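You operate a simulated robot arm through the tools that you are given. There is no shell and no other tool. Be economical: measure what you need, move in short steps, check, and stop when the job is done.

You are at the controls of a simulated robot arm. One attempt, no reset.

## Task
Look the orange mat over under the bench lamp and lay it in the housing.
Fine: mat on the frame rest, lamp swung out and lit; lamp off and parked again.
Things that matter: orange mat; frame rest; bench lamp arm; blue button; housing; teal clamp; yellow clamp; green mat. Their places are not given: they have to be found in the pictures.

Only the result counts: the job must be done as asked and must still hold three seconds after the hand-in. Knocking over, shifting, dropping, spilling or breaking anything else fails it.

## Robot
A 7-joint arm with a two-finger parallel gripper, fixed in place. Base frame: the origin is at the foot of the arm, x ahead of it, y to its left, z up; the work surface is at about z = 0.86. Units: m, rad, N and s.
With the tool pointing down near the work surface it reaches from about 0.36 to 0.78 m from the base axis. Its first joint turns from -2.897 to 2.897 rad. Payload 3.91 kg.
Tool frame: the origin (TCP) lies between the finger pads and is the grasp point; the fingertips stand 0.03 m ahead of it; z points along the fingers, y is the line along which they close. The gripper opens to 0.11 m. The fingers are 0.02 m wide and 0.01 m thick; the gripper's body (0.048 by 0.112 m) begins 0.055 m behind the TCP.
Orientation is that of the tool frame in the base frame, as a unit quaternion [x, y, z, w]. With the fingers straight down and closing along the base's y, the tool's x points along the base's -x, its y along +y and its z along -z.

## Interface
- The arm moves only by the tool arm_command. Its argument "moves" is text: rows parted by semicolons, each of 7 numbers parted by spaces: the shift along the base's x, y, z in units of 30 mm (1.0 is 30 mm), then the turn, a rotation vector about the base's x, y, z in units of 4 degrees (1.0 is 4 degrees), then the gripper command, from -1 (fully open) to 1 (shut), values between in proportion. In form: x y z ax ay az jaw; .... A call has 1 to 8 rows; each row shifts and turns the commanded pose from where the row before left it. A call with a number of a shift or a turn outside -1 to 1 is refused whole. Each row takes 0.2 s and may step no farther than 0.05 m and 0.15 rad from the row before; otherwise, or with a gripper value out of range, the whole call is refused. Where a pose cannot be reached the arm comes as near as it can. A force on the tool above 40 N (or 10 N above the force at the start of the call, whichever is more), or a blocked arm, ends the call early, and 0.2 s more pass. The fingers move at their own pace (about 0.153 m/s each) and stop on an object; they squeeze with about 24 N. The grip force told is the motor's: it shows also when the fingers shut on nothing. Time passes only in rows, and 0.2 s behind the last, so rows that do not move let the fingers close. The reply holds the time, the measured pose of the TCP, the force on the tool along the base axes, the opening and the grip force, in the units named above and with some noise.
- Cameras (640 x 400 px; columns grow to the right, rows downward): "scene" is fixed at [0.2206, -0.648, 1.6015]; the picture's right is [0.80, -0.59, 0.00], its down [-0.30, -0.41, -0.86] and it looks along [0.51, 0.69, -0.51] (base axes); focal length 292 px, centre (320, 200). "wrist" rides on the gripper at [0.077, 0.007, -0.114] in the tool frame; the picture's right is [-0.09, 1.00, 0.00], its down [-0.80, -0.07, -0.59] and it looks along [-0.59, -0.05, 0.80] (tool axes); focal length 270 px, centre (320, 200).
- get_image(camera): a new picture of that camera. The clock stands still meanwhile.
- move_column(by): slides the trunk up (or, below 0, down) by that many m; the arm rides with it, the base frame stays. It gives what a move gives, with no picture.
- pixel_to_xyz(camera, pixels): there is no depth. For up to 12 entries [column, row, z] of the newest picture of that camera ("zoom" is the newest enlarged one), the place [x, y] in the base frame at which the ray of that pixel passes the height z, good to about 0.002 m. The clock stands still meanwhile.
- zoom(camera, box): a new picture of the part [left, top, right, bottom] of that camera's present view, enlarged. The clock stands still meanwhile.
- sign_off(): hands the job in; it is judged then, once.

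Go step by step. Measure first, check grasps and placings, and put right what went wrong. The budget is 80 turns and 46 pictures, counting those below and the enlarged ones. Unless the task says otherwise, let go and move clear before handing in, and close with one line.

The tools are called after ">>>" as a command line: name --argument value ..., lists and objects as JSON in quotes. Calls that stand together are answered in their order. arm_command: Moves the arm, as the interface text tells. Its arguments: {"type":"object","properties":{"moves":{"type":"string"}},"required":["moves"]} The other tools are called the same way: move_column (by) slides the trunk up or down; get_image (camera) takes a picture; pixel_to_xyz (camera, pixels) gives the place at which the rays of pixels pass given heights; zoom (camera, box) takes an enlarged picture of a part of a camera's view; sign_off () hands the job in.

At the start:

```text
t: 0.0
tcp_pos: [0.3283, -0.0769, 1.3955]
ee_rot: [0.001, 1.0, 0.001, 0.0]
contact_force: [0.4, 0.1, -0.2]
opening: 0.1098
grip_force: 0.1
trunk travel left (down, up): [-0.575, 0.035]
```

scene: 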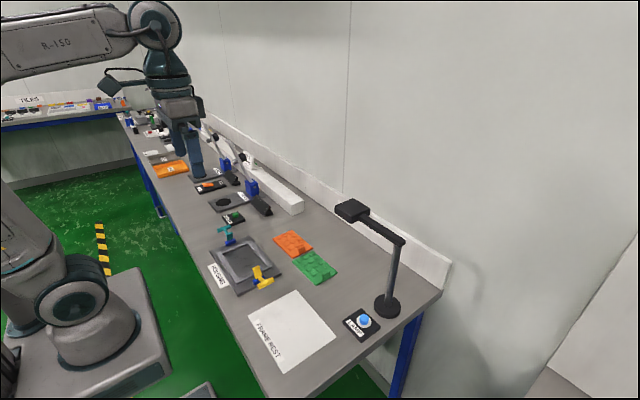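
wrist: 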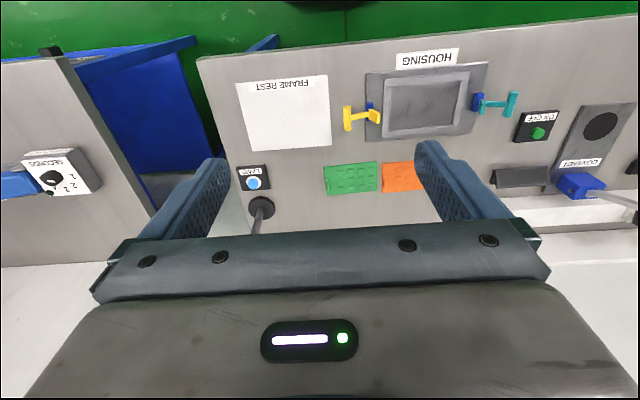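

The scene shows the orange mat at about (292,243), green at (315,265), housing at (245,262), frame rest at (292,330), lamp at (385,300) and the button at (364,321). I'll enlarge these areas.

>>> zoom --camera "scene" --box '[200, 190, 360, 290]'

>>> zoom --camera "scene" --box '[240, 180, 440, 380]'

>>> zoom --camera "wrist" --box '[220, 40, 560, 240]'

>>> pixel_to_xyz --camera "scene" --pixels '[[292, 243, 0.865], [315, 265, 0.865], [364, 321, 0.89], [387, 306, 0.87], [403, 240, 1.08], [352, 208, 1.08], [292, 330, 0.865], [300, 290, 0.865], [336, 334, 0.865], [282, 373, 0.865], [248, 320, 0.865]]'

```text
4.00 times, centred on (280, 240) of scene
```

zoom: 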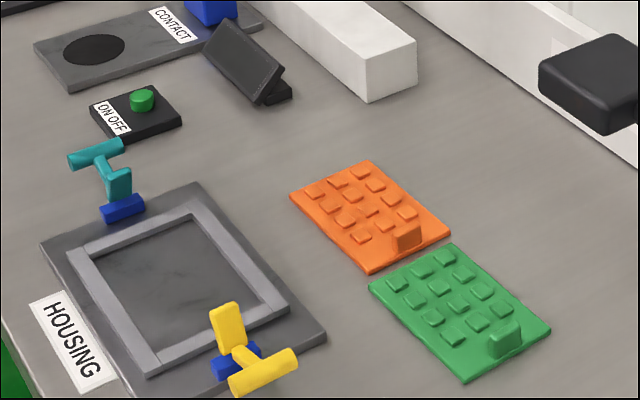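

```text
2.00 times, centred on (340, 280) of scene
```

zoom: 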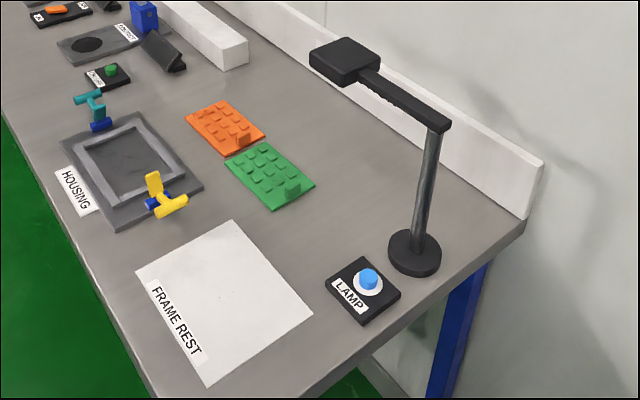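

```text
1.88 times, centred on (390, 140) of wrist
```

zoom: 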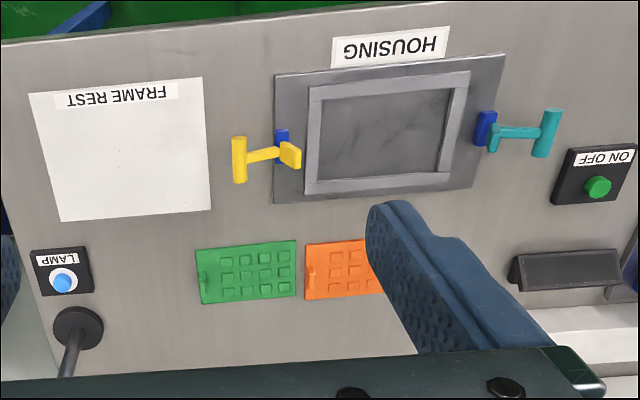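

```text
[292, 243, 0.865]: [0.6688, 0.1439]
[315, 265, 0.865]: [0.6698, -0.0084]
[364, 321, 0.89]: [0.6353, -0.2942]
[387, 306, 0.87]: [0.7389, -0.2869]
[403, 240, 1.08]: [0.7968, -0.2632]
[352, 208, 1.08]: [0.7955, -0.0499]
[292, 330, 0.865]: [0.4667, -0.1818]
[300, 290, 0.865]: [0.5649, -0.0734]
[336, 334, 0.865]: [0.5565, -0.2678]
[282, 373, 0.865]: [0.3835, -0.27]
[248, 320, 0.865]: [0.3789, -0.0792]
```

I need a closer view of the housing and clamps. I'll lower the trunk 0.2 m and look with the wrist camera.

>>> move_column --by -0.2

>>> arm_command --moves "0 1 0 0 0 0 -1; 0 1 0 0 0 0 -1; 0 1 0 0 0 0 -1; 0 1 0 0 0 0 -1; 0 1 0 0 0 0 -1; 0 1 0 0 0 0 -1"

>>> get_image --camera "wrist"

```text
t: 2.2
tcp_pos: [0.3278, -0.077, 1.1955]
ee_rot: [0.001, 1.0, 0.0, 0.0]
contact_force: [0.5, -0.2, 1.2]
opening: 0.1098
grip_force: 0.0
trunk travel left (down, up): [-0.375, 0.235]
```

```text
t: 3.6
tcp_pos: [0.328, 0.1052, 1.196]
ee_rot: [0.001, 1.0, 0.0, 0.0]
contact_force: [0.0, 0.7, 0.1]
opening: 0.11
grip_force: 0.0
trunk travel left (down, up): [-0.375, 0.235]
```

```text
40 pictures are left
```

wrist: 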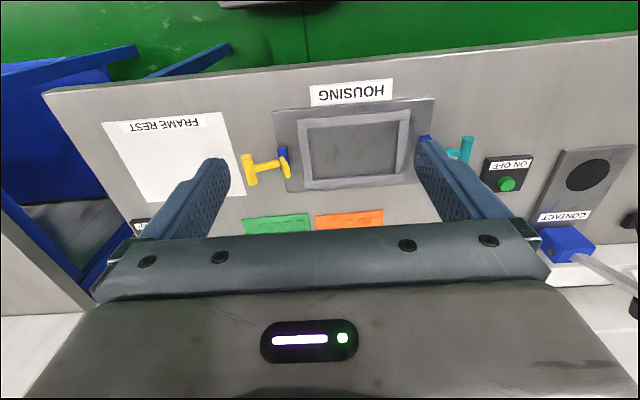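

The housing is at (350,150) with the yellow clamp to its left and teal mostly hidden by a finger. I'll enlarge it in both views.

>>> zoom --camera "wrist" --box '[220, 70, 500, 245]'

>>> zoom --camera "scene" --box '[205, 220, 285, 300]'

>>> pixel_to_xyz --camera "wrist" --pixels '[[272, 112, 0.87], [435, 98, 0.87], [290, 192, 0.87], [422, 178, 0.87], [299, 121, 0.875], [408, 109, 0.875], [304, 190, 0.875], [404, 182, 0.875], [315, 214, 0.867], [383, 210, 0.867], [242, 219, 0.867], [308, 213, 0.867]]'

```text
2.29 times, centred on (360, 158) of wrist
```

zoom: 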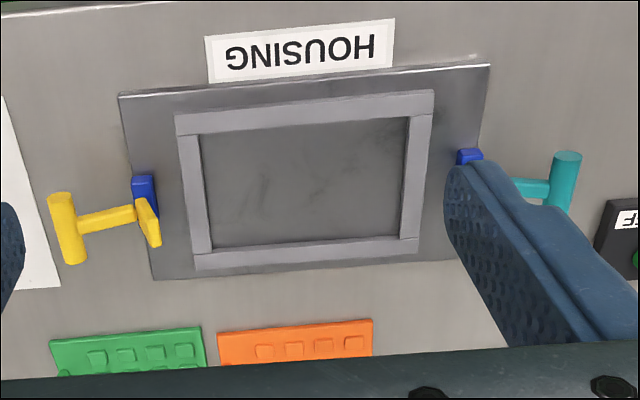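

```text
5.00 times, centred on (245, 260) of scene
```

zoom: 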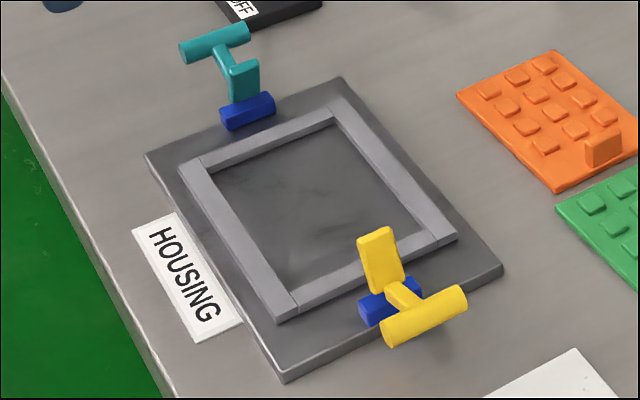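

```text
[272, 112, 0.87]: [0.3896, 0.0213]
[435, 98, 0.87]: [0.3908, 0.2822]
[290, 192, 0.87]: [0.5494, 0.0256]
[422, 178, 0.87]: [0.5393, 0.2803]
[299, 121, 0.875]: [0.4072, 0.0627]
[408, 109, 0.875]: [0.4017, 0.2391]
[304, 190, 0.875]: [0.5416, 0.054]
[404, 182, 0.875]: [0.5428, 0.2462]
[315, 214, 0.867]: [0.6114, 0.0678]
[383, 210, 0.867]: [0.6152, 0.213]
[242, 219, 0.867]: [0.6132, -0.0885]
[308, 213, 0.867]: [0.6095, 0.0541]
```

Both clamps are open: jaws upright, handles pointing outward. The housing frame spans about x 0.40–0.54, y 0.06–0.245. Next I'll move forward to see the mats and tab.

>>> arm_command --moves "1 0 0 0 0 0 -1; 1 0 0 0 0 0 -1; 1 0 0 0 0 0 -1; 1 0 0 0 0 0 -1; 0 0 -1 0 0 0 -1; 0 0 -1 0 0 0 -1"

>>> zoom --camera "wrist" --box '[200, 60, 460, 240]'

```text
t: 5.0
tcp_pos: [0.4463, 0.1037, 1.134]
ee_rot: [0.0, 1.0, 0.0, 0.001]
contact_force: [1.0, 0.2, 0.2]
opening: 0.1104
grip_force: 0.0
trunk travel left (down, up): [-0.375, 0.235]
```

```text
2.22 times, centred on (330, 150) of wrist
```

zoom: 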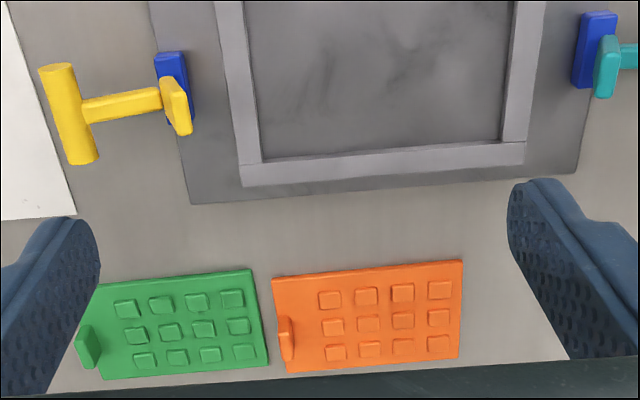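

The orange tab is at zoom (286,338), on the mat's -y end, thin along y. I'll measure it, the mat's corners and the housing opening.

>>> pixel_to_xyz --camera "zoom" --pixels '[[272, 277, 0.865], [463, 260, 0.865], [458, 358, 0.865], [288, 373, 0.865], [279, 317, 0.885], [288, 317, 0.885], [283, 362, 0.885], [293, 359, 0.87], [262, 163, 0.875], [502, 143, 0.875]]'

>>> zoom --camera "scene" --box '[265, 225, 345, 290]'

```text
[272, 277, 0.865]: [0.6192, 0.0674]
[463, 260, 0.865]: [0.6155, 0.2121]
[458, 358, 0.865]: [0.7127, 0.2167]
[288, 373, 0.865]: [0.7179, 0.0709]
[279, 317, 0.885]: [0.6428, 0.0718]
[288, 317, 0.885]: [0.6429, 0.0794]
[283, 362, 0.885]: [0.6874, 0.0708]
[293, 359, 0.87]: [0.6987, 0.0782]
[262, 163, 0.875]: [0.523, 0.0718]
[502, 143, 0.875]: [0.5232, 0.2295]
```

```text
6.15 times, centred on (305, 258) of scene
```

zoom: 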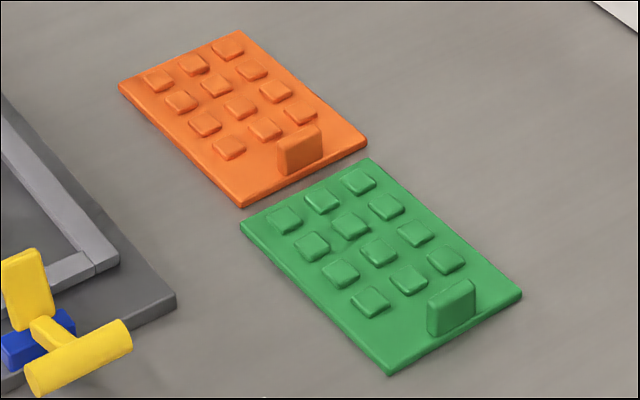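

Mat spans x 0.617–0.715, y 0.069–0.214; its tab is at about (0.665, 0.076), top near 0.89. I'll hover over the tab with the jaw partly open.

>>> arm_command --moves "0.913 -0.116 -0.76 0 0 0 0.4; 0.913 -0.116 -0.76 0 0 0 0.4; 0.913 -0.116 -0.76 0 0 0 0.4; 0.913 -0.116 -0.76 0 0 0 0.4; 0.913 -0.116 -0.76 0 0 0 0.4; 0.913 -0.116 -0.76 0 0 0 0.4; 0.913 -0.116 -0.76 0 0 0 0.4; 0.913 -0.116 -0.76 0 0 0 0.4"

>>> get_image --camera "wrist"

>>> zoom --camera "scene" --box '[220, 190, 360, 290]'

```text
t: 6.8
tcp_pos: [0.6682, 0.0749, 0.952]
ee_rot: [0.001, 1.0, 0.001, 0.0]
contact_force: [-0.8, 0.1, 0.6]
opening: 0.033
grip_force: 0.1
trunk travel left (down, up): [-0.375, 0.235]
```

```text
35 pictures are left
```

wrist: 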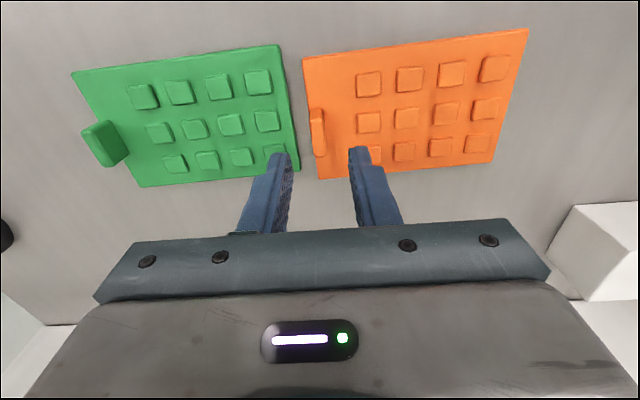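

```text
4.00 times, centred on (290, 240) of scene
```

zoom: 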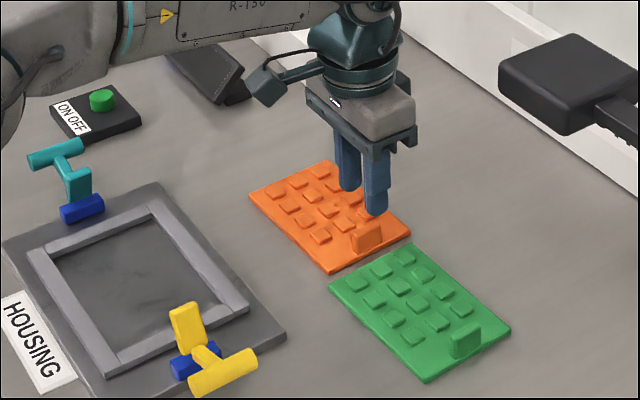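

The orange tab now shows at (317,132), between the fingers in column. I'll check its place from this nearer view.

>>> pixel_to_xyz --camera "wrist" --pixels '[[310, 108, 0.888], [322, 108, 0.888], [315, 155, 0.888], [325, 155, 0.87], [302, 57, 0.865], [528, 28, 0.865], [492, 164, 0.865], [319, 180, 0.865], [356, 73, 0.868], [300, 172, 0.865], [277, 45, 0.865], [286, 160, 0.87]]'

```text
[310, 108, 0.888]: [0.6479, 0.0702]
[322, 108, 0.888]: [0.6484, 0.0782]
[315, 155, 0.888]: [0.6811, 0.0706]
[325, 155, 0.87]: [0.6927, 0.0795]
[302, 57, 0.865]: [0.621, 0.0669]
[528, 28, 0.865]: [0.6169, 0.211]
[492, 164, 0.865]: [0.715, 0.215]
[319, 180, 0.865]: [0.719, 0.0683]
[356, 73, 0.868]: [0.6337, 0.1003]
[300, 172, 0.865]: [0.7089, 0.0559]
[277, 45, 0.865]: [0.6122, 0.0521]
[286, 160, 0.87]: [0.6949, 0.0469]
```

The tab spans y 0.070–0.079 around x 0.667, so the TCP is centred. I'll descend to z 0.904 and close.

>>> arm_command --moves "0 0 0 0 0 0 0.55; 0 0 -0.55 0 0 0 0.55; 0 0 -0.55 0 0 0 0.55; 0 0 -0.5 0 0 0 0.55; 0 0 0 0 0 0 1; 0 0 0 0 0 0 1; 0 0 0 0 0 0 1"

>>> get_image --camera "wrist"

```text
t: 8.4
tcp_pos: [0.6674, 0.0745, 0.9058]
ee_rot: [0.001, 1.0, 0.0, 0.0]
contact_force: [-0.4, -3.7, 3.2]
opening: 0.0095
grip_force: 23.9
trunk travel left (down, up): [-0.375, 0.235]
```

```text
33 pictures are left
```

wrist: 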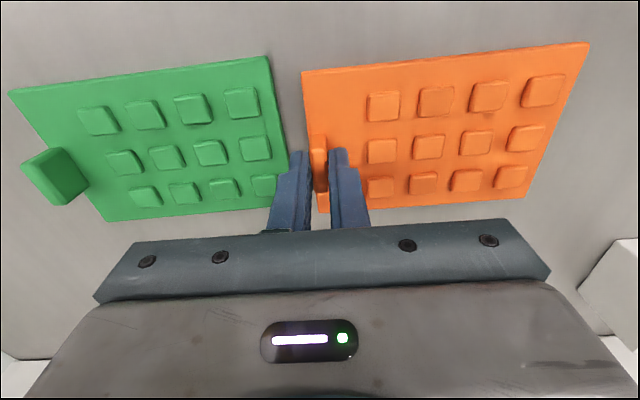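

The jaw stopped at 9.5 mm with 24 N, so the tab is held. I'll lift slowly and check.

>>> arm_command --moves "0 0 0.4 0 0 0 1; 0 0 0.6 0 0 0 1; 0 0 0.8 0 0 0 1; 0 0 0.8 0 0 0 1; 0 0 0.8 0 0 0 1; 0 0 0 0 0 0 1"

>>> get_image --camera "wrist"

>>> zoom --camera "scene" --box '[220, 180, 380, 280]'

```text
t: 9.8
tcp_pos: [0.6676, 0.0755, 1.0051]
ee_rot: [0.002, 1.0, 0.0, 0.0]
contact_force: [0.3, 0.2, -1.4]
opening: 0.0097
grip_force: 24.3
trunk travel left (down, up): [-0.375, 0.235]
```

```text
32 pictures are left
```

wrist: 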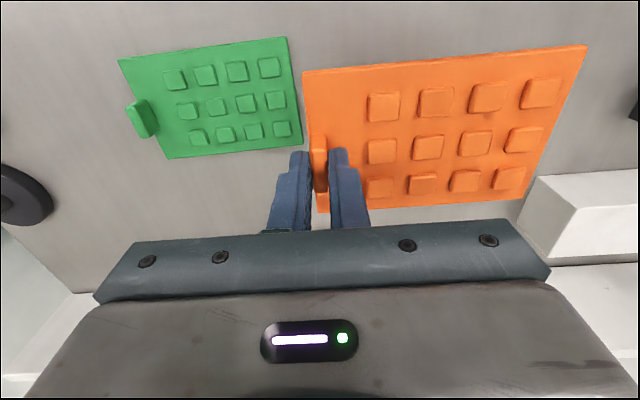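

```text
4.00 times, centred on (300, 230) of scene
```

zoom: 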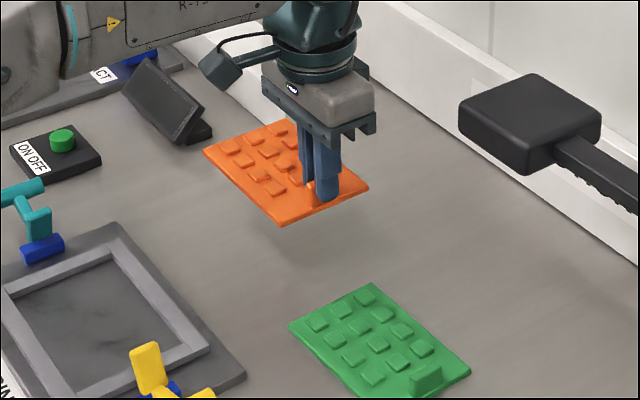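

The mat hangs level and firm. I'll carry it diagonally to the frame rest: TCP goal (0.47, -0.242), putting the mat centre at (0.47, -0.175).

>>> arm_command --moves "-0.4 -0.5 0 0 0 0 1; -0.549 -0.882 0 0 0 0 1; -0.549 -0.882 0 0 0 0 1; -0.549 -0.882 0 0 0 0 1; -0.549 -0.882 0 0 0 0 1; -0.549 -0.882 0 0 0 0 1; -0.549 -0.882 0 0 0 0 1; -0.549 -0.882 0 0 0 0 1"

>>> arm_command --moves "-0.549 -0.882 0 0 0 0 1; -0.549 -0.882 0 0 0 0 1; -0.549 -0.882 0 0 0 0 1; -0.549 -0.882 0 0 0 0 1; -0.2 -0.4 -0.6 0 0 0 1; 0 0 -0.8 0 0 0 1; 0 0 -0.8 0 0 0 1; 0 0 0 0 0 0 1"

>>> zoom --camera "scene" --box '[220, 180, 440, 380]'

>>> get_image --camera "wrist"

```text
t: 11.6
tcp_pos: [0.5409, -0.1251, 1.0068]
ee_rot: [0.001, 1.0, 0.0, 0.0]
contact_force: [-0.5, -0.1, -1.4]
opening: 0.0097
grip_force: 23.7
trunk travel left (down, up): [-0.375, 0.235]
```

```text
t: 13.4
tcp_pos: [0.4667, -0.2434, 0.941]
ee_rot: [0.0, 1.0, 0.0, 0.0]
contact_force: [1.0, 0.1, -1.6]
opening: 0.0096
grip_force: 24.1
trunk travel left (down, up): [-0.375, 0.235]
```

```text
2.00 times, centred on (330, 280) of scene
```

zoom: 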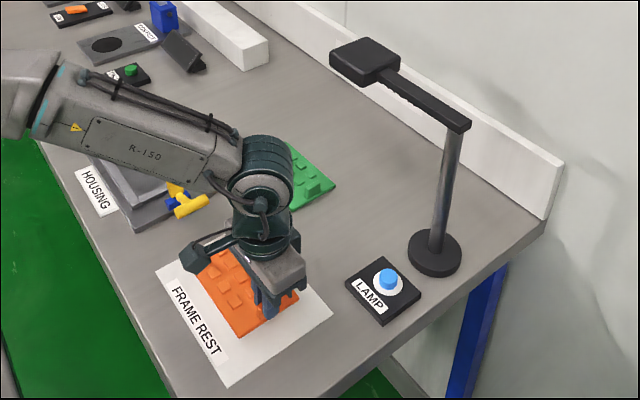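

```text
29 pictures are left
```

wrist: 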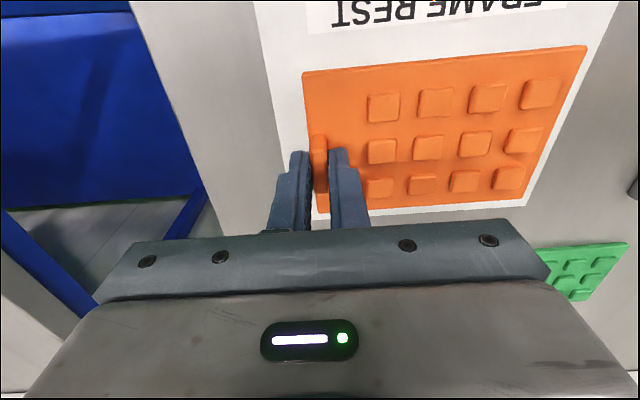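

The mat is over the rest. I'll lower it gently till it touches.

>>> arm_command --moves "0 0 -0.5 0 0 0 1; 0 0 -0.4 0 0 0 1; 0 0 -0.15 0 0 0 1; 0 0 -0.08 0 0 0 1; 0 0 0 0 0 0 1"

```text
t: 14.6
tcp_pos: [0.4665, -0.2444, 0.9069]
ee_rot: [0.001, 1.0, 0.0, 0.001]
contact_force: [-0.3, -1.3, 5.4]
opening: 0.0096
grip_force: 24.1
trunk travel left (down, up): [-0.375, 0.235]
```

Force rose to +5.4 N, so the mat rests. I'll release and rise.

>>> arm_command --moves "0 0 0 0 0 0 0.55; 0 0 0 0 0 0 0.55; 0 0 0.8 0 0 0 0.55; 0 0 1 0 0 0 0.55; 0 0 1 0 0 0 0.55; 0 0 1 0 0 0 0.55; 0 0 1 0 0 0 1; 0 0 1 0 0 0 1"

>>> get_image --camera "wrist"

>>> zoom --camera "scene" --box '[300, 180, 440, 350]'

```text
t: 16.4
tcp_pos: [0.4659, -0.2414, 1.0814]
ee_rot: [0.001, 1.0, 0.0, 0.0]
contact_force: [0.3, -1.2, 0.0]
opening: 0.0001
grip_force: 24.3
trunk travel left (down, up): [-0.375, 0.235]
```

```text
28 pictures are left
```

wrist: 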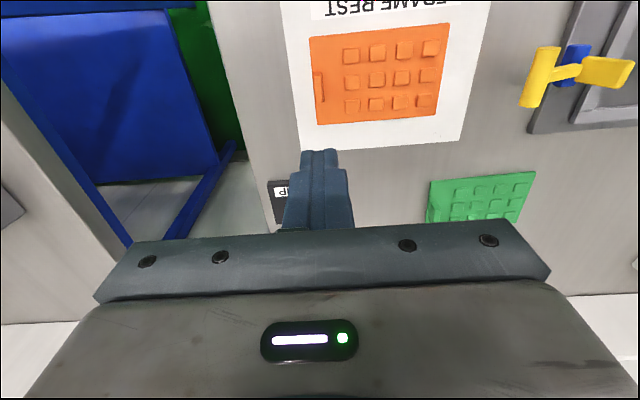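

```text
2.35 times, centred on (370, 265) of scene
```

zoom: 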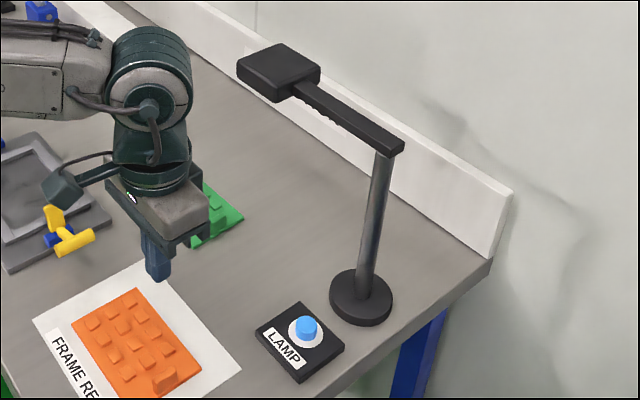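

The mat lies on the rest. Now I'll locate the lamp: pole foot at zoom (362,295), arm end (390,148), head corners (237,68), (275,44), (320,70), (280,102).

>>> pixel_to_xyz --camera "zoom" --pixels '[[362, 295, 0.875], [384, 155, 1.11], [384, 155, 1.13], [392, 140, 1.13], [237, 68, 1.13], [275, 44, 1.13], [320, 70, 1.13], [280, 90, 1.13], [308, 330, 0.895], [306, 325, 0.905], [280, 103, 1.11], [384, 150, 1.15]]'

```text
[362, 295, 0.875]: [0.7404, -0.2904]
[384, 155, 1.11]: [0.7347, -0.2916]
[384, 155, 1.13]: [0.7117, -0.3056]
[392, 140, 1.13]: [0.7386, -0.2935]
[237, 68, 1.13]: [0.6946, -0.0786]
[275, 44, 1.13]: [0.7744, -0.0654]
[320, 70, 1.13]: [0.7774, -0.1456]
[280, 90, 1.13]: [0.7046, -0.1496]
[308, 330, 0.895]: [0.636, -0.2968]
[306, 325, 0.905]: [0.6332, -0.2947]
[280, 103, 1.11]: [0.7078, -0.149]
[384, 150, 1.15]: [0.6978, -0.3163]
```

Pole axis is (0.740, -0.291), lamp arm top about 1.13 running along +y, head centred near (0.738, -0.11). With the lamp out it would hang over the button at (0.634, -0.295), so I'll switch it on first; going above the button with shut fingers.

>>> arm_command --moves "0.8 -0.257 -0.6 0 0 0 1; 0.8 -0.257 -0.6 0 0 0 1; 0.8 -0.257 -0.6 0 0 0 1; 0.8 -0.257 -0.6 0 0 0 1; 0.8 -0.257 -0.6 0 0 0 1; 0.8 -0.257 -0.6 0 0 0 1; 0.8 -0.257 -0.6 0 0 0 1; 0 0 0 0 0 0 1"

>>> get_image --camera "wrist"

>>> zoom --camera "scene" --box '[300, 180, 440, 350]'

```text
t: 18.2
tcp_pos: [0.6355, -0.2979, 0.9539]
ee_rot: [0.001, 1.0, 0.0, 0.0]
contact_force: [0.0, 0.2, 0.2]
opening: 0.0
grip_force: 24.0
trunk travel left (down, up): [-0.375, 0.235]
```

```text
26 pictures are left
```

wrist: 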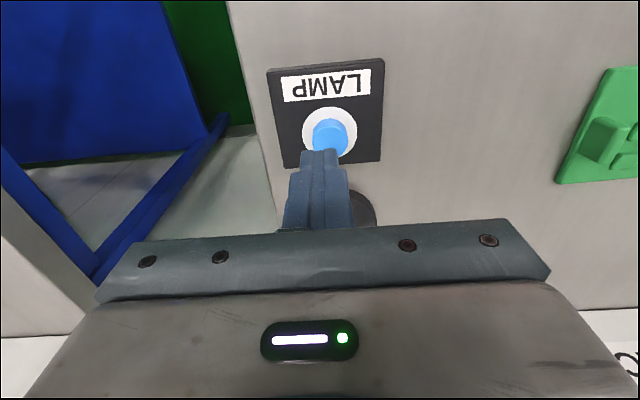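

```text
2.35 times, centred on (370, 265) of scene
```

zoom: 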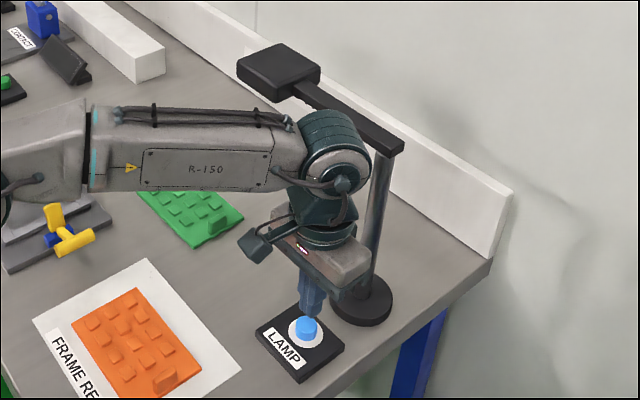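

The button cap is at wrist (330,130). I'll measure it.

>>> pixel_to_xyz --camera "wrist" --pixels '[[330, 126, 0.9], [330, 126, 0.91], [330, 140, 0.885], [331, 136, 0.88], [275, 70, 0.88], [381, 160, 0.88], [383, 60, 0.88], [283, 167, 0.88]]'

```text
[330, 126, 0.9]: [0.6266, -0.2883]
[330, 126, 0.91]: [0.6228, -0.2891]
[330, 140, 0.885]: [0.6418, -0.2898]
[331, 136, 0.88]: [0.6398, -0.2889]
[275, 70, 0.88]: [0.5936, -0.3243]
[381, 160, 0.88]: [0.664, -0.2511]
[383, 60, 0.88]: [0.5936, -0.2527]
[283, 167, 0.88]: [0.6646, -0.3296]
```

Button centre is about (0.636, -0.290). I'll shift 8 mm in y and press down in small steps.

>>> arm_command --moves "0 0.27 0 0 0 0 1; 0 0 -0.3 0 0 0 1; 0 0 -0.2 0 0 0 1; 0 0 -0.1 0 0 0 1; 0 0 -0.1 0 0 0 1; 0 0 0 0 0 0 1"

```text
t: 19.6
tcp_pos: [0.6357, -0.288, 0.9335]
ee_rot: [0.0, 1.0, 0.0, 0.0]
contact_force: [-0.4, 0.2, 0.4]
opening: 0.0002
grip_force: 23.8
trunk travel left (down, up): [-0.375, 0.235]
```

>>> arm_command --moves "0 0 -0.1 0 0 0 1; 0 0 -0.1 0 0 0 1; 0 0 0 0 0 0 1"

>>> zoom --camera "scene" --box '[330, 260, 410, 350]'

```text
t: 20.4
tcp_pos: [0.6362, -0.2892, 0.9263]
ee_rot: [0.002, 1.0, 0.0, 0.0]
contact_force: [-0.2, 0.3, 0.1]
opening: 0.0
grip_force: 23.5
trunk travel left (down, up): [-0.375, 0.235]
```

```text
4.44 times, centred on (370, 305) of scene
```

zoom: 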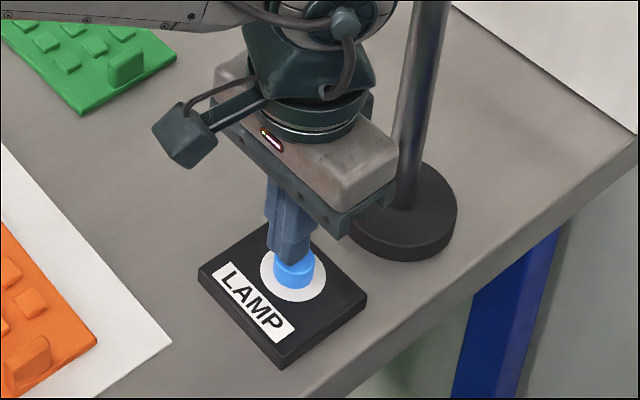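

The fingertips (290,250) are right above the cap but not touching. I'll continue in small steps.

>>> arm_command --moves "0 0 -0.1 0 0 0 1; 0 0 -0.1 0 0 0 1; 0 0 -0.1 0 0 0 1; 0 0 0 0 0 0 1"

```text
t: 21.4
tcp_pos: [0.6357, -0.2908, 0.9188]
ee_rot: [0.001, 1.0, 0.0, 0.0]
contact_force: [0.7, 0.3, 1.4]
opening: 0.0
grip_force: 24.3
trunk travel left (down, up): [-0.375, 0.235]
```

A slight 1.4 N shows, near first touch. One more small press and a look.

>>> arm_command --moves "0 0 -0.08 0 0 0 1; 0 0 -0.08 0 0 0 1; 0 0 0 0 0 0 1"

>>> get_image --camera "scene"

```text
t: 22.2
tcp_pos: [0.6349, -0.2897, 0.9136]
ee_rot: [0.001, 1.0, 0.0, 0.001]
contact_force: [0.9, -1.5, 5.9]
opening: 0.0002
grip_force: 24.4
trunk travel left (down, up): [-0.375, 0.235]
```

```text
23 pictures are left
```

scene: 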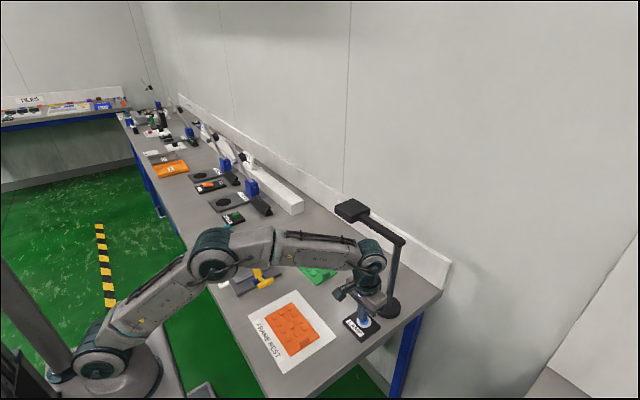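

Force is 5.9 N; the cap is moving. I'll press slightly farther, then lift and look.

>>> arm_command --moves "0 0 -0.08 0 0 0 1; 0 0 0 0 0 0 1"

>>> zoom --camera "scene" --box '[310, 190, 430, 350]'

```text
t: 22.8
tcp_pos: [0.6346, -0.2885, 0.9113]
ee_rot: [0.001, 1.0, -0.001, 0.001]
contact_force: [4.7, -3.0, 13.6]
opening: 0.0
grip_force: 24.1
trunk travel left (down, up): [-0.375, 0.235]
```

```text
2.50 times, centred on (370, 270) of scene
```

zoom: 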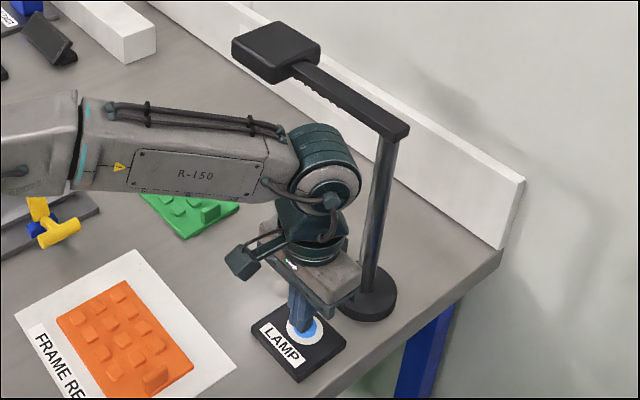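

13.6 N: the button is fully pressed. I'll lift and back away, then look for light under the lamp head.

>>> arm_command --moves "0 0 0.5 0 0 0 1; -0.3 0.1 1 0 0 0 1; -0.8 0.3 1 0 0 0 1; -1 0.5 1 0 0 0 1; -1 0.5 1 0 0 0 1; -1 0.5 1 0 0 0 1; -0.5 0.5 1 0 0 0 1; 0 0 0 0 0 0 1"

>>> get_image --camera "wrist"

>>> zoom --camera "scene" --box '[300, 180, 440, 340]'

```text
t: 24.6
tcp_pos: [0.4976, -0.2167, 1.106]
ee_rot: [0.001, 1.0, -0.001, 0.0]
contact_force: [-0.3, -0.7, 1.2]
opening: 0.0002
grip_force: 24.2
trunk travel left (down, up): [-0.375, 0.235]
```

```text
21 pictures are left
```

wrist: 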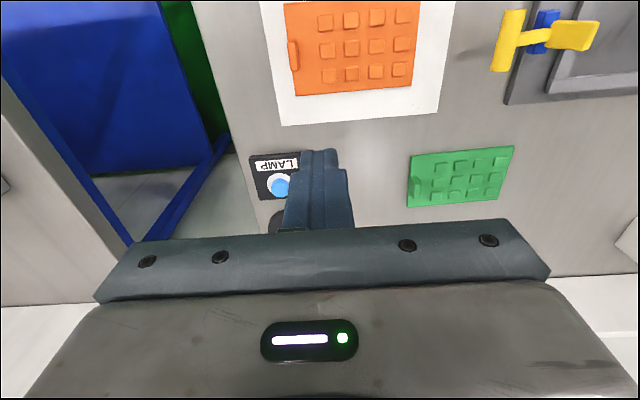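

```text
2.50 times, centred on (370, 260) of scene
```

zoom: 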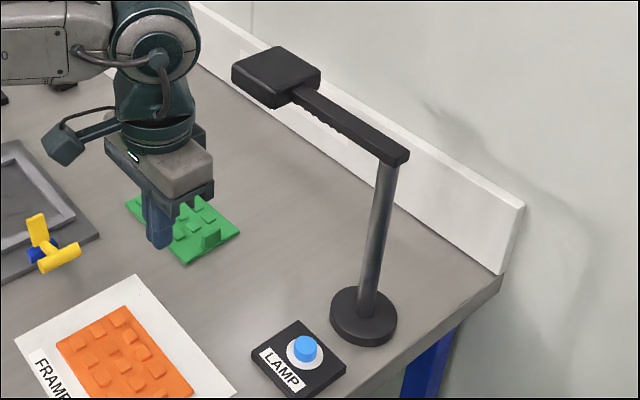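

No light patch shows, and the head's underside can't be seen from either view. I'll tilt the tool up so the wrist camera looks at the underside of the head.

>>> arm_command --moves "0 0 -0.4 0 -1 0 1; 0 0 -0.4 0 -1 0 1; 0 0 -0.4 0 -1 0 1; 0 0 -0.4 0 -1 0 1; 0 0 -0.4 0 -1 0 1; 0 0 -0.4 0 -1 0 1; 0 0 -0.4 0 -1 0 1; 0 0 -0.4 0 -1 0 1"

>>> arm_command --moves "0 0 0 0 -1 0 1; 0 0 0 0 -1 0 1; 0 0 0 0 -1 0 1; 0 0 0 0 -1 0 1; 0 0 0 0 -1 0 1; 0 0 0 0 -1 0 1; 0 0 0 0 -1 0 1; 0 0 0 0 -1 0 1"

>>> get_image --camera "wrist"

```text
t: 26.4
tcp_pos: [0.4983, -0.2161, 1.0095]
ee_rot: [0.001, 0.961, 0.0, 0.277]
contact_force: [-0.6, -0.5, 0.0]
opening: 0.0
grip_force: 23.7
trunk travel left (down, up): [-0.375, 0.235]
```

```text
t: 28.2
tcp_pos: [0.4969, -0.2177, 1.0092]
ee_rot: [0.001, 0.848, 0.0, 0.53]
contact_force: [0.1, -0.7, 0.3]
opening: 0.0
grip_force: 24.0
trunk travel left (down, up): [-0.375, 0.235]
```

```text
19 pictures are left
```

wrist: 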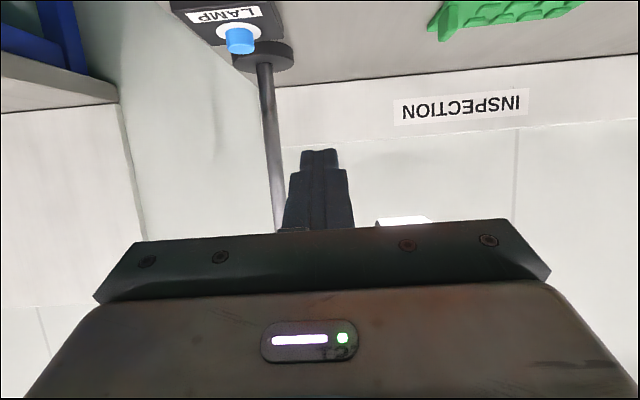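

A bright white lens shows at (403,220) under the head: the lamp is lit. I'll level the tool again while rising.

>>> arm_command --moves "0 0 0.4 0 1 0 1; 0 0 0.4 0 1 0 1; 0 0 0.4 0 1 0 1; 0 0 0.4 0 1 0 1; 0 0 0.4 0 1 0 1; 0 0 0.4 0 1 0 1; 0 0 0.4 0 1 0 1; 0 0 0.4 0 1 0 1"

>>> arm_command --moves "0 0 0.4 0 1 0 1; 0 0 0.4 0 1 0 1; 0 0 0.4 0 1 0 1; 0 0 0.4 0 1 0 1; 0 0 0.4 0 1 0 1; 0 0 0.4 0 1 0 1; 0 0 0.4 0 1 0 1; 0 0 0.4 0 1 0 1"

>>> arm_command --moves "0.3 0 0 0 0 -1 0; 0.3 0 0 0 0 -1 0; 0.3 0 0 0 0 -1 0; 0.3 0 0 0 0 -1 0; 0.3 0 0 0 0 -1 0; 0.3 0 0 0 0 -1 0; 0.3 0 0 0 0 -1 0; 0.3 0 0 0 0 -1 0"

>>> arm_command --moves "0.3 0 0 0 0 -1 0; 0.3 0 0 0 0 -1 0; 0.3 0 0 0 0 -1 0; 0.3 0 0 0 0 -1 0; 0.3 0 0 0 0 -1 0; 0.3 0 0 0 0 -1 0; 0.3 0 0 0 0 -1 0; 0.3 0 0 0 0 -1 0"

```text
t: 30.0
tcp_pos: [0.4973, -0.2175, 1.1059]
ee_rot: [0.001, 0.961, 0.0, 0.275]
contact_force: [0.4, -0.5, 0.4]
opening: 0.0001
grip_force: 24.0
trunk travel left (down, up): [-0.375, 0.235]
```

```text
t: 31.8
tcp_pos: [0.498, -0.2159, 1.2026]
ee_rot: [0.001, 1.0, 0.0, -0.001]
contact_force: [0.2, 0.2, 1.5]
opening: 0.0
grip_force: 23.9
trunk travel left (down, up): [-0.375, 0.235]
```

```text
t: 33.6
tcp_pos: [0.5607, -0.2162, 1.2008]
ee_rot: [0.242, 0.97, 0.0, 0.001]
contact_force: [0.6, 1.3, -0.2]
opening: 0.0551
grip_force: 0.1
out of reach, approached as far as the arm can: row 8
trunk travel left (down, up): [-0.375, 0.235]
```

```text
t: 35.4
tcp_pos: [0.5376, -0.1899, 1.2408]
ee_rot: [0.375, 0.926, -0.004, 0.028]
contact_force: [-0.3, 0.2, 1.0]
opening: 0.0549
grip_force: 0.0
out of reach, approached as far as the arm can: row 1, 2, 3, 4, 5, 6, 7, 8
trunk travel left (down, up): [-0.375, 0.235]
```

The arm ran out of reach with the tool high on this trunk setting (TCP now (0.538,-0.19,1.241), tool turned and slightly tilted). I'll raise the trunk 0.2 m so the arm works lower relative to its shoulder, then restore the pose.

>>> move_column --by 0.2

>>> arm_command --moves "0 0 0 0 0 0 0"

```text
t: 37.5
tcp_pos: [0.5384, -0.1889, 1.4414]
ee_rot: [0.375, 0.926, -0.004, 0.028]
contact_force: [-0.4, -0.5, 0.3]
opening: 0.055
grip_force: 0.0
trunk travel left (down, up): [-0.575, 0.035]
```

```text
t: 37.9
tcp_pos: [0.5376, -0.1891, 1.4402]
ee_rot: [0.374, 0.927, -0.004, 0.027]
contact_force: [-0.5, 0.4, -0.5]
opening: 0.0551
grip_force: 0.3
trunk travel left (down, up): [-0.575, 0.035]
```

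The command now starts from the held pose. I'll descend to z≈1.2, straighten the small tilt and finish part of the turn.

>>> arm_command --moves "0 0 -1 0.4 0.7 0 0; 0 0 -1 0 0 -1 0; 0 0 -1 0 0 -1 0; 0 0 -1 0 0 -1 0; 0 0 -1 0 0 -1 0; 0 0 -1 0 0 -1 0; 0 0 -1 0 0 -1 0; 0 0 -0.8 0 0 -1 0"

>>> arm_command --moves "1 0 0 0 0 -1 0; 1 0 0 0 0 -1 0; 1 0 0 0 0 -1 0; 1 0 0 0 0 -1 0; 1 0 0 0 0 -0.5 0; 0 0 0 0 0 0 0"

```text
t: 39.7
tcp_pos: [0.5372, -0.1896, 1.2066]
ee_rot: [0.589, 0.808, 0.0, -0.001]
contact_force: [-0.1, -1.2, -0.6]
opening: 0.055
grip_force: 0.0
trunk travel left (down, up): [-0.575, 0.035]
```

```text
t: 41.1
tcp_pos: [0.6885, -0.1888, 1.2066]
ee_rot: [0.708, 0.707, 0.0, -0.001]
contact_force: [-1.3, -0.4, -0.2]
opening: 0.055
grip_force: 0.1
trunk travel left (down, up): [-0.575, 0.035]
```

Now at the wanted turn. I'll move over the lamp arm and look.

>>> arm_command --moves "0.9 0 0 0 0 0 0; 0.85 0 0 0 0 0 0; 0 0 0 0 0 0 0"

>>> get_image --camera "wrist"

>>> zoom --camera "scene" --box '[310, 140, 430, 270]'

```text
t: 41.9
tcp_pos: [0.7143, -0.179, 1.2026]
ee_rot: [0.707, 0.707, 0.0, -0.001]
contact_force: [-0.2, -0.2, 0.4]
opening: 0.0549
grip_force: 0.1
out of reach, approached as far as the arm can: row 1, 2
trunk travel left (down, up): [-0.575, 0.035]
```

```text
18 pictures are left
```

wrist: 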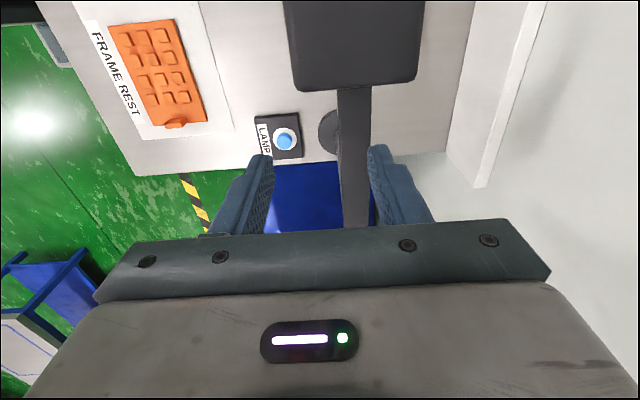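

```text
3.08 times, centred on (370, 205) of scene
```

zoom: 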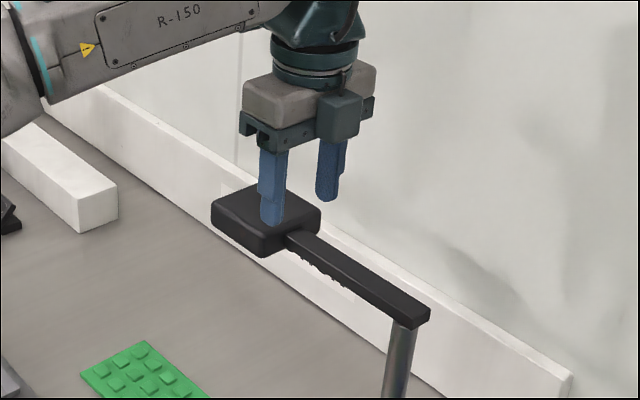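

The lamp arm at (352,150) already lies between the fingers in column. I'll measure its x, and raise the trunk slightly for more reach.

>>> pixel_to_xyz --camera "wrist" --pixels '[[338, 100, 1.13], [370, 100, 1.13], [341, 200, 1.13], [371, 200, 1.13], [297, 88, 1.13], [415, 82, 1.13], [354, 228, 1.13], [340, 90, 1.13]]'

>>> move_column --by 0.034

```text
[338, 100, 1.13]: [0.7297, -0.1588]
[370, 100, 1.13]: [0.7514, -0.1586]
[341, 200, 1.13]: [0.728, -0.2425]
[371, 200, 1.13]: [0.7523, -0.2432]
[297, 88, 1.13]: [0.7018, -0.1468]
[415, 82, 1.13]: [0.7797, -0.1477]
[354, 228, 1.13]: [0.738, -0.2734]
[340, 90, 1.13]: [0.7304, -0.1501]
```

```text
t: 42.7
tcp_pos: [0.7151, -0.1795, 1.2358]
ee_rot: [0.707, 0.707, 0.0, 0.0]
contact_force: [-0.6, -0.3, 0.1]
opening: 0.0551
grip_force: 0.1
trunk travel left (down, up): [-0.609, 0.001]
```

Lamp arm spans x 0.7285–0.752; head begins at y -0.147. I'll descend to just above it while shifting x and check reach.

>>> arm_command --moves "0 0 -1 0 0 0 0; 0 0 -1 0 0 0 0; 0.4 -0.1 0 0 0 0 0; 0.43 -0.1 0 0 0 0 0; 0 0 0 0 0 0 0"

```text
t: 43.9
tcp_pos: [0.7363, -0.1828, 1.1756]
ee_rot: [0.708, 0.707, 0.0, -0.001]
contact_force: [0.0, 0.3, 0.1]
opening: 0.0551
grip_force: 0.1
out of reach, approached as far as the arm can: row 4
trunk travel left (down, up): [-0.609, 0.001]
```

x = 0.736 suffices: the fingers at 0.709 and 0.764 straddle the arm. Descend to put tips about 2 cm below its top.

>>> arm_command --moves "0.1 0 -0.4 0 0 0 0; 0 0 -0.4 0 0 0 0; 0 0 -0.45 0 0 0 0; 0 0 0 0 0 0 0"

>>> zoom --camera "scene" --box '[310, 140, 430, 270]'

```text
t: 44.9
tcp_pos: [0.738, -0.1843, 1.1381]
ee_rot: [0.707, 0.707, 0.0, -0.001]
contact_force: [0.2, 0.3, -0.2]
opening: 0.0552
grip_force: 0.1
trunk travel left (down, up): [-0.609, 0.001]
```

```text
3.08 times, centred on (370, 205) of scene
```

zoom: 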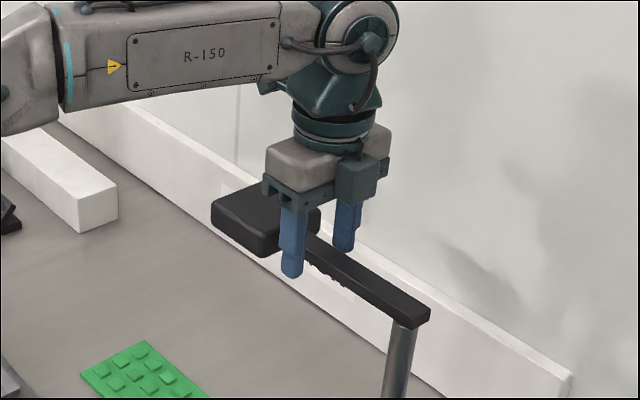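

The fingers straddle the lamp arm. I'll narrow the gap a little and swing it along the arc about the pole, turning the tool with it, first 32°.

>>> arm_command --moves "-0.249 -0.009 0 0 0 1 0.35; -0.248 -0.026 0 0 0 1 0.35; -0.245 -0.043 0 0 0 1 0.35; -0.242 -0.06 0 0 0 1 0.35; -0.237 -0.077 0 0 0 1 0.35; -0.231 -0.093 0 0 0 1 0.35; -0.224 -0.109 0 0 0 1 0.35; -0.216 -0.125 0 0 0 1 0.35"

>>> zoom --camera "scene" --box '[290, 160, 450, 340]'

```text
t: 46.7
tcp_pos: [0.6826, -0.2015, 1.1397]
ee_rot: [0.484, 0.875, 0.001, 0.0]
contact_force: [0.5, -0.6, 0.0]
opening: 0.0359
grip_force: 0.1
trunk travel left (down, up): [-0.609, 0.001]
```

```text
2.22 times, centred on (370, 250) of scene
```

zoom: 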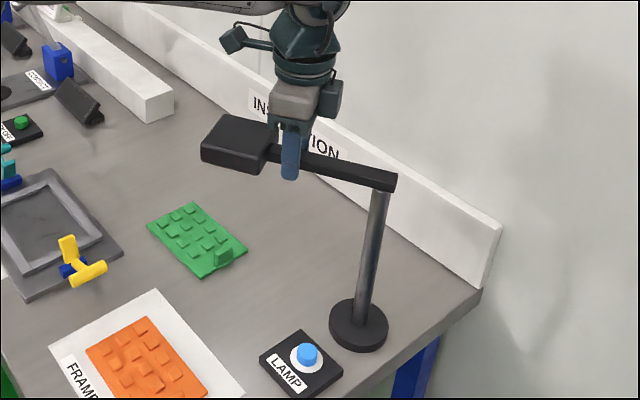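

The lamp swings freely with low force. Continue another 32°.

>>> arm_command --moves "-0.206 -0.139 0 0 0 1 0.35; -0.196 -0.153 0 0 0 1 0.35; -0.185 -0.167 0 0 0 1 0.35; -0.173 -0.179 0 0 0 1 0.35; -0.16 -0.191 0 0 0 1 0.35; -0.146 -0.201 0 0 0 1 0.35; -0.132 -0.211 0 0 0 1 0.35; -0.117 -0.22 0 0 0 1 0.35"

>>> zoom --camera "scene" --box '[240, 180, 440, 380]'

```text
t: 48.5
tcp_pos: [0.6432, -0.2446, 1.1382]
ee_rot: [0.225, 0.974, -0.001, 0.0]
contact_force: [0.1, 0.6, -0.2]
opening: 0.0363
grip_force: 0.2
trunk travel left (down, up): [-0.609, 0.001]
```

```text
2.00 times, centred on (340, 280) of scene
```

zoom: 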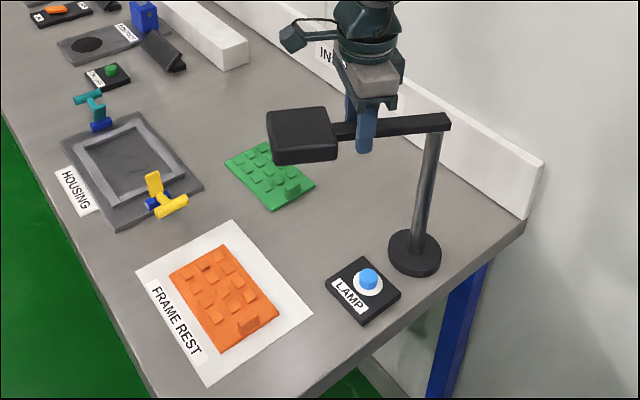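

The lamp now points towards the rest centre (about 62°). I'll dwell, go on in small steps to about 70° and dwell again, watching force.

>>> arm_command --moves "-0.101 -0.227 0 0 0 1 0.35; -0.043 -0.117 0 0 0 0.5 0.35; 0 0 0 0 0 0 0.35; 0 0 0 0 0 0 0.35; 0 0 0 0 0 0 0.35; 0 0 0 0 0 0 0.35; 0 0 0 0 0 0 0.35; 0 0 0 0 0 0 0.35"

>>> arm_command --moves "-0.042 -0.117 0 0 0 0.5 0.35; -0.069 -0.239 0 0 0 1 0.35; 0 0 0 0 0 0 0.35; 0 0 0 0 0 0 0.35; 0 0 0 0 0 0 0.35"

>>> arm_command --moves "-0.052 -0.244 0 0 0 1 0.35; -0.035 -0.247 0 0 0 1 0.35; 0 0 0 0 0 0 0.35; 0 0 0 0 0 0 0.35; 0 0 0 0 0 0 0.35"

>>> get_image --camera "scene"

```text
t: 50.3
tcp_pos: [0.6386, -0.2538, 1.1379]
ee_rot: [0.175, 0.985, 0.0, -0.001]
contact_force: [-0.5, 1.7, 0.8]
opening: 0.0359
grip_force: 0.4
trunk travel left (down, up): [-0.609, 0.001]
```

```text
t: 51.5
tcp_pos: [0.6345, -0.2653, 1.1392]
ee_rot: [0.123, 0.992, 0.0, -0.002]
contact_force: [-0.4, 0.5, 0.3]
opening: 0.0362
grip_force: 0.1
trunk travel left (down, up): [-0.609, 0.001]
```

```text
t: 52.7
tcp_pos: [0.6323, -0.2782, 1.1371]
ee_rot: [0.053, 0.999, -0.001, 0.0]
contact_force: [2.0, 6.6, 2.6]
opening: 0.0388
grip_force: 3.4
trunk travel left (down, up): [-0.609, 0.001]
```

```text
13 pictures are left
```

scene: 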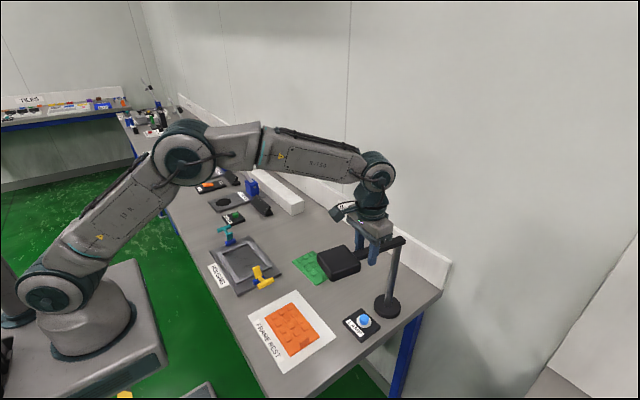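

Force rose to 6.6 N and the jaw is being pushed: the lamp is at its outer stop, lit, with the mat on the rest. Now I'll swing it back along the same arc.

>>> arm_command --moves "0.035 0.247 0 0 0 -1 0.35; 0.052 0.244 0 0 0 -1 0.35; 0.069 0.239 0 0 0 -1 0.45; 0.085 0.234 0 0 0 -1 0.45; 0.101 0.227 0 0 0 -1 0.45; 0.117 0.22 0 0 0 -1 0.45; 0.132 0.211 0 0 0 -1 0.45; 0.146 0.201 0 0 0 -1 0.45"

>>> arm_command --moves "0.16 0.191 0 0 0 -1 0.45; 0.173 0.179 0 0 0 -1 0.45; 0.185 0.167 0 0 0 -1 0.45; 0.196 0.153 0 0 0 -1 0.45; 0.206 0.139 0 0 0 -1 0.45; 0.216 0.125 0 0 0 -1 0.45; 0.224 0.109 0 0 0 -1 0.45; 0.231 0.093 0 0 0 -1 0.45"

>>> arm_command --moves "0.237 0.077 0 0 0 -1 0.45; 0.242 0.06 0 0 0 -1 0.45; 0.245 0.043 0 0 0 -1 0.5; 0 0 0 0 0 0 0.5"

```text
t: 54.5
tcp_pos: [0.6544, -0.2237, 1.1377]
ee_rot: [0.327, 0.945, 0.0, 0.0]
contact_force: [-0.1, 0.2, -0.4]
opening: 0.0305
grip_force: 0.1
trunk travel left (down, up): [-0.609, 0.001]
```

```text
t: 56.3
tcp_pos: [0.7035, -0.1895, 1.1371]
ee_rot: [0.574, 0.819, 0.0, -0.001]
contact_force: [-1.0, 0.0, -0.5]
opening: 0.0305
grip_force: 0.0
trunk travel left (down, up): [-0.609, 0.001]
```

```text
t: 57.3
tcp_pos: [0.7242, -0.1848, 1.1376]
ee_rot: [0.657, 0.754, 0.0, -0.001]
contact_force: [-1.3, 0.5, 1.3]
opening: 0.0276
grip_force: 0.1
trunk travel left (down, up): [-0.609, 0.001]
```

At about 98° now, 8° left. Finish, with a slight overshoot to feel the park stop.

>>> arm_command --moves "0.248 0.026 0 0 0 -1 0.5; 0.249 0.009 0 0 0 -1 0.5; 0.06 0 0 0 0 -0.25 0.5; 0 0 0 0 0 0 0.5"

>>> get_image --camera "wrist"

```text
t: 58.3
tcp_pos: [0.7402, -0.1848, 1.1379]
ee_rot: [0.714, 0.701, 0.0, -0.001]
contact_force: [-1.0, 1.9, 0.1]
opening: 0.028
grip_force: 0.1
trunk travel left (down, up): [-0.609, 0.001]
```

```text
12 pictures are left
```

wrist: 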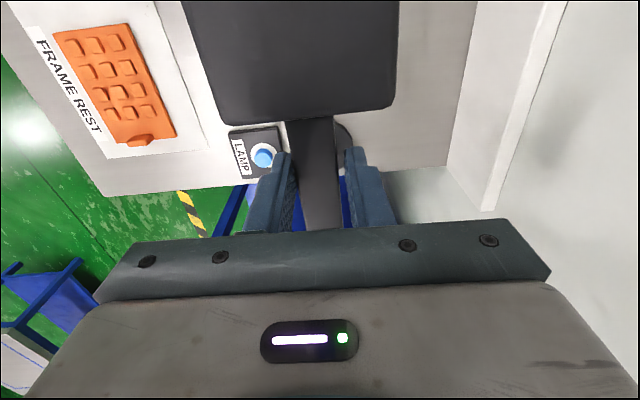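

The lamp looks nearly parked; I'll measure its arm and head edges in this view.

>>> pixel_to_xyz --camera "wrist" --pixels '[[286, 122, 1.13], [333, 118, 1.13], [299, 200, 1.13], [341, 200, 1.13], [221, 122, 1.13], [392, 107, 1.13]]'

```text
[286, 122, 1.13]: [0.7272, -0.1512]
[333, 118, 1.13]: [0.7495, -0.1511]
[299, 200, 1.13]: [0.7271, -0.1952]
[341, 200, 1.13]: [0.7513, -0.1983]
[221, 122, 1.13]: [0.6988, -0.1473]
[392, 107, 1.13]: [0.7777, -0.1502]
```

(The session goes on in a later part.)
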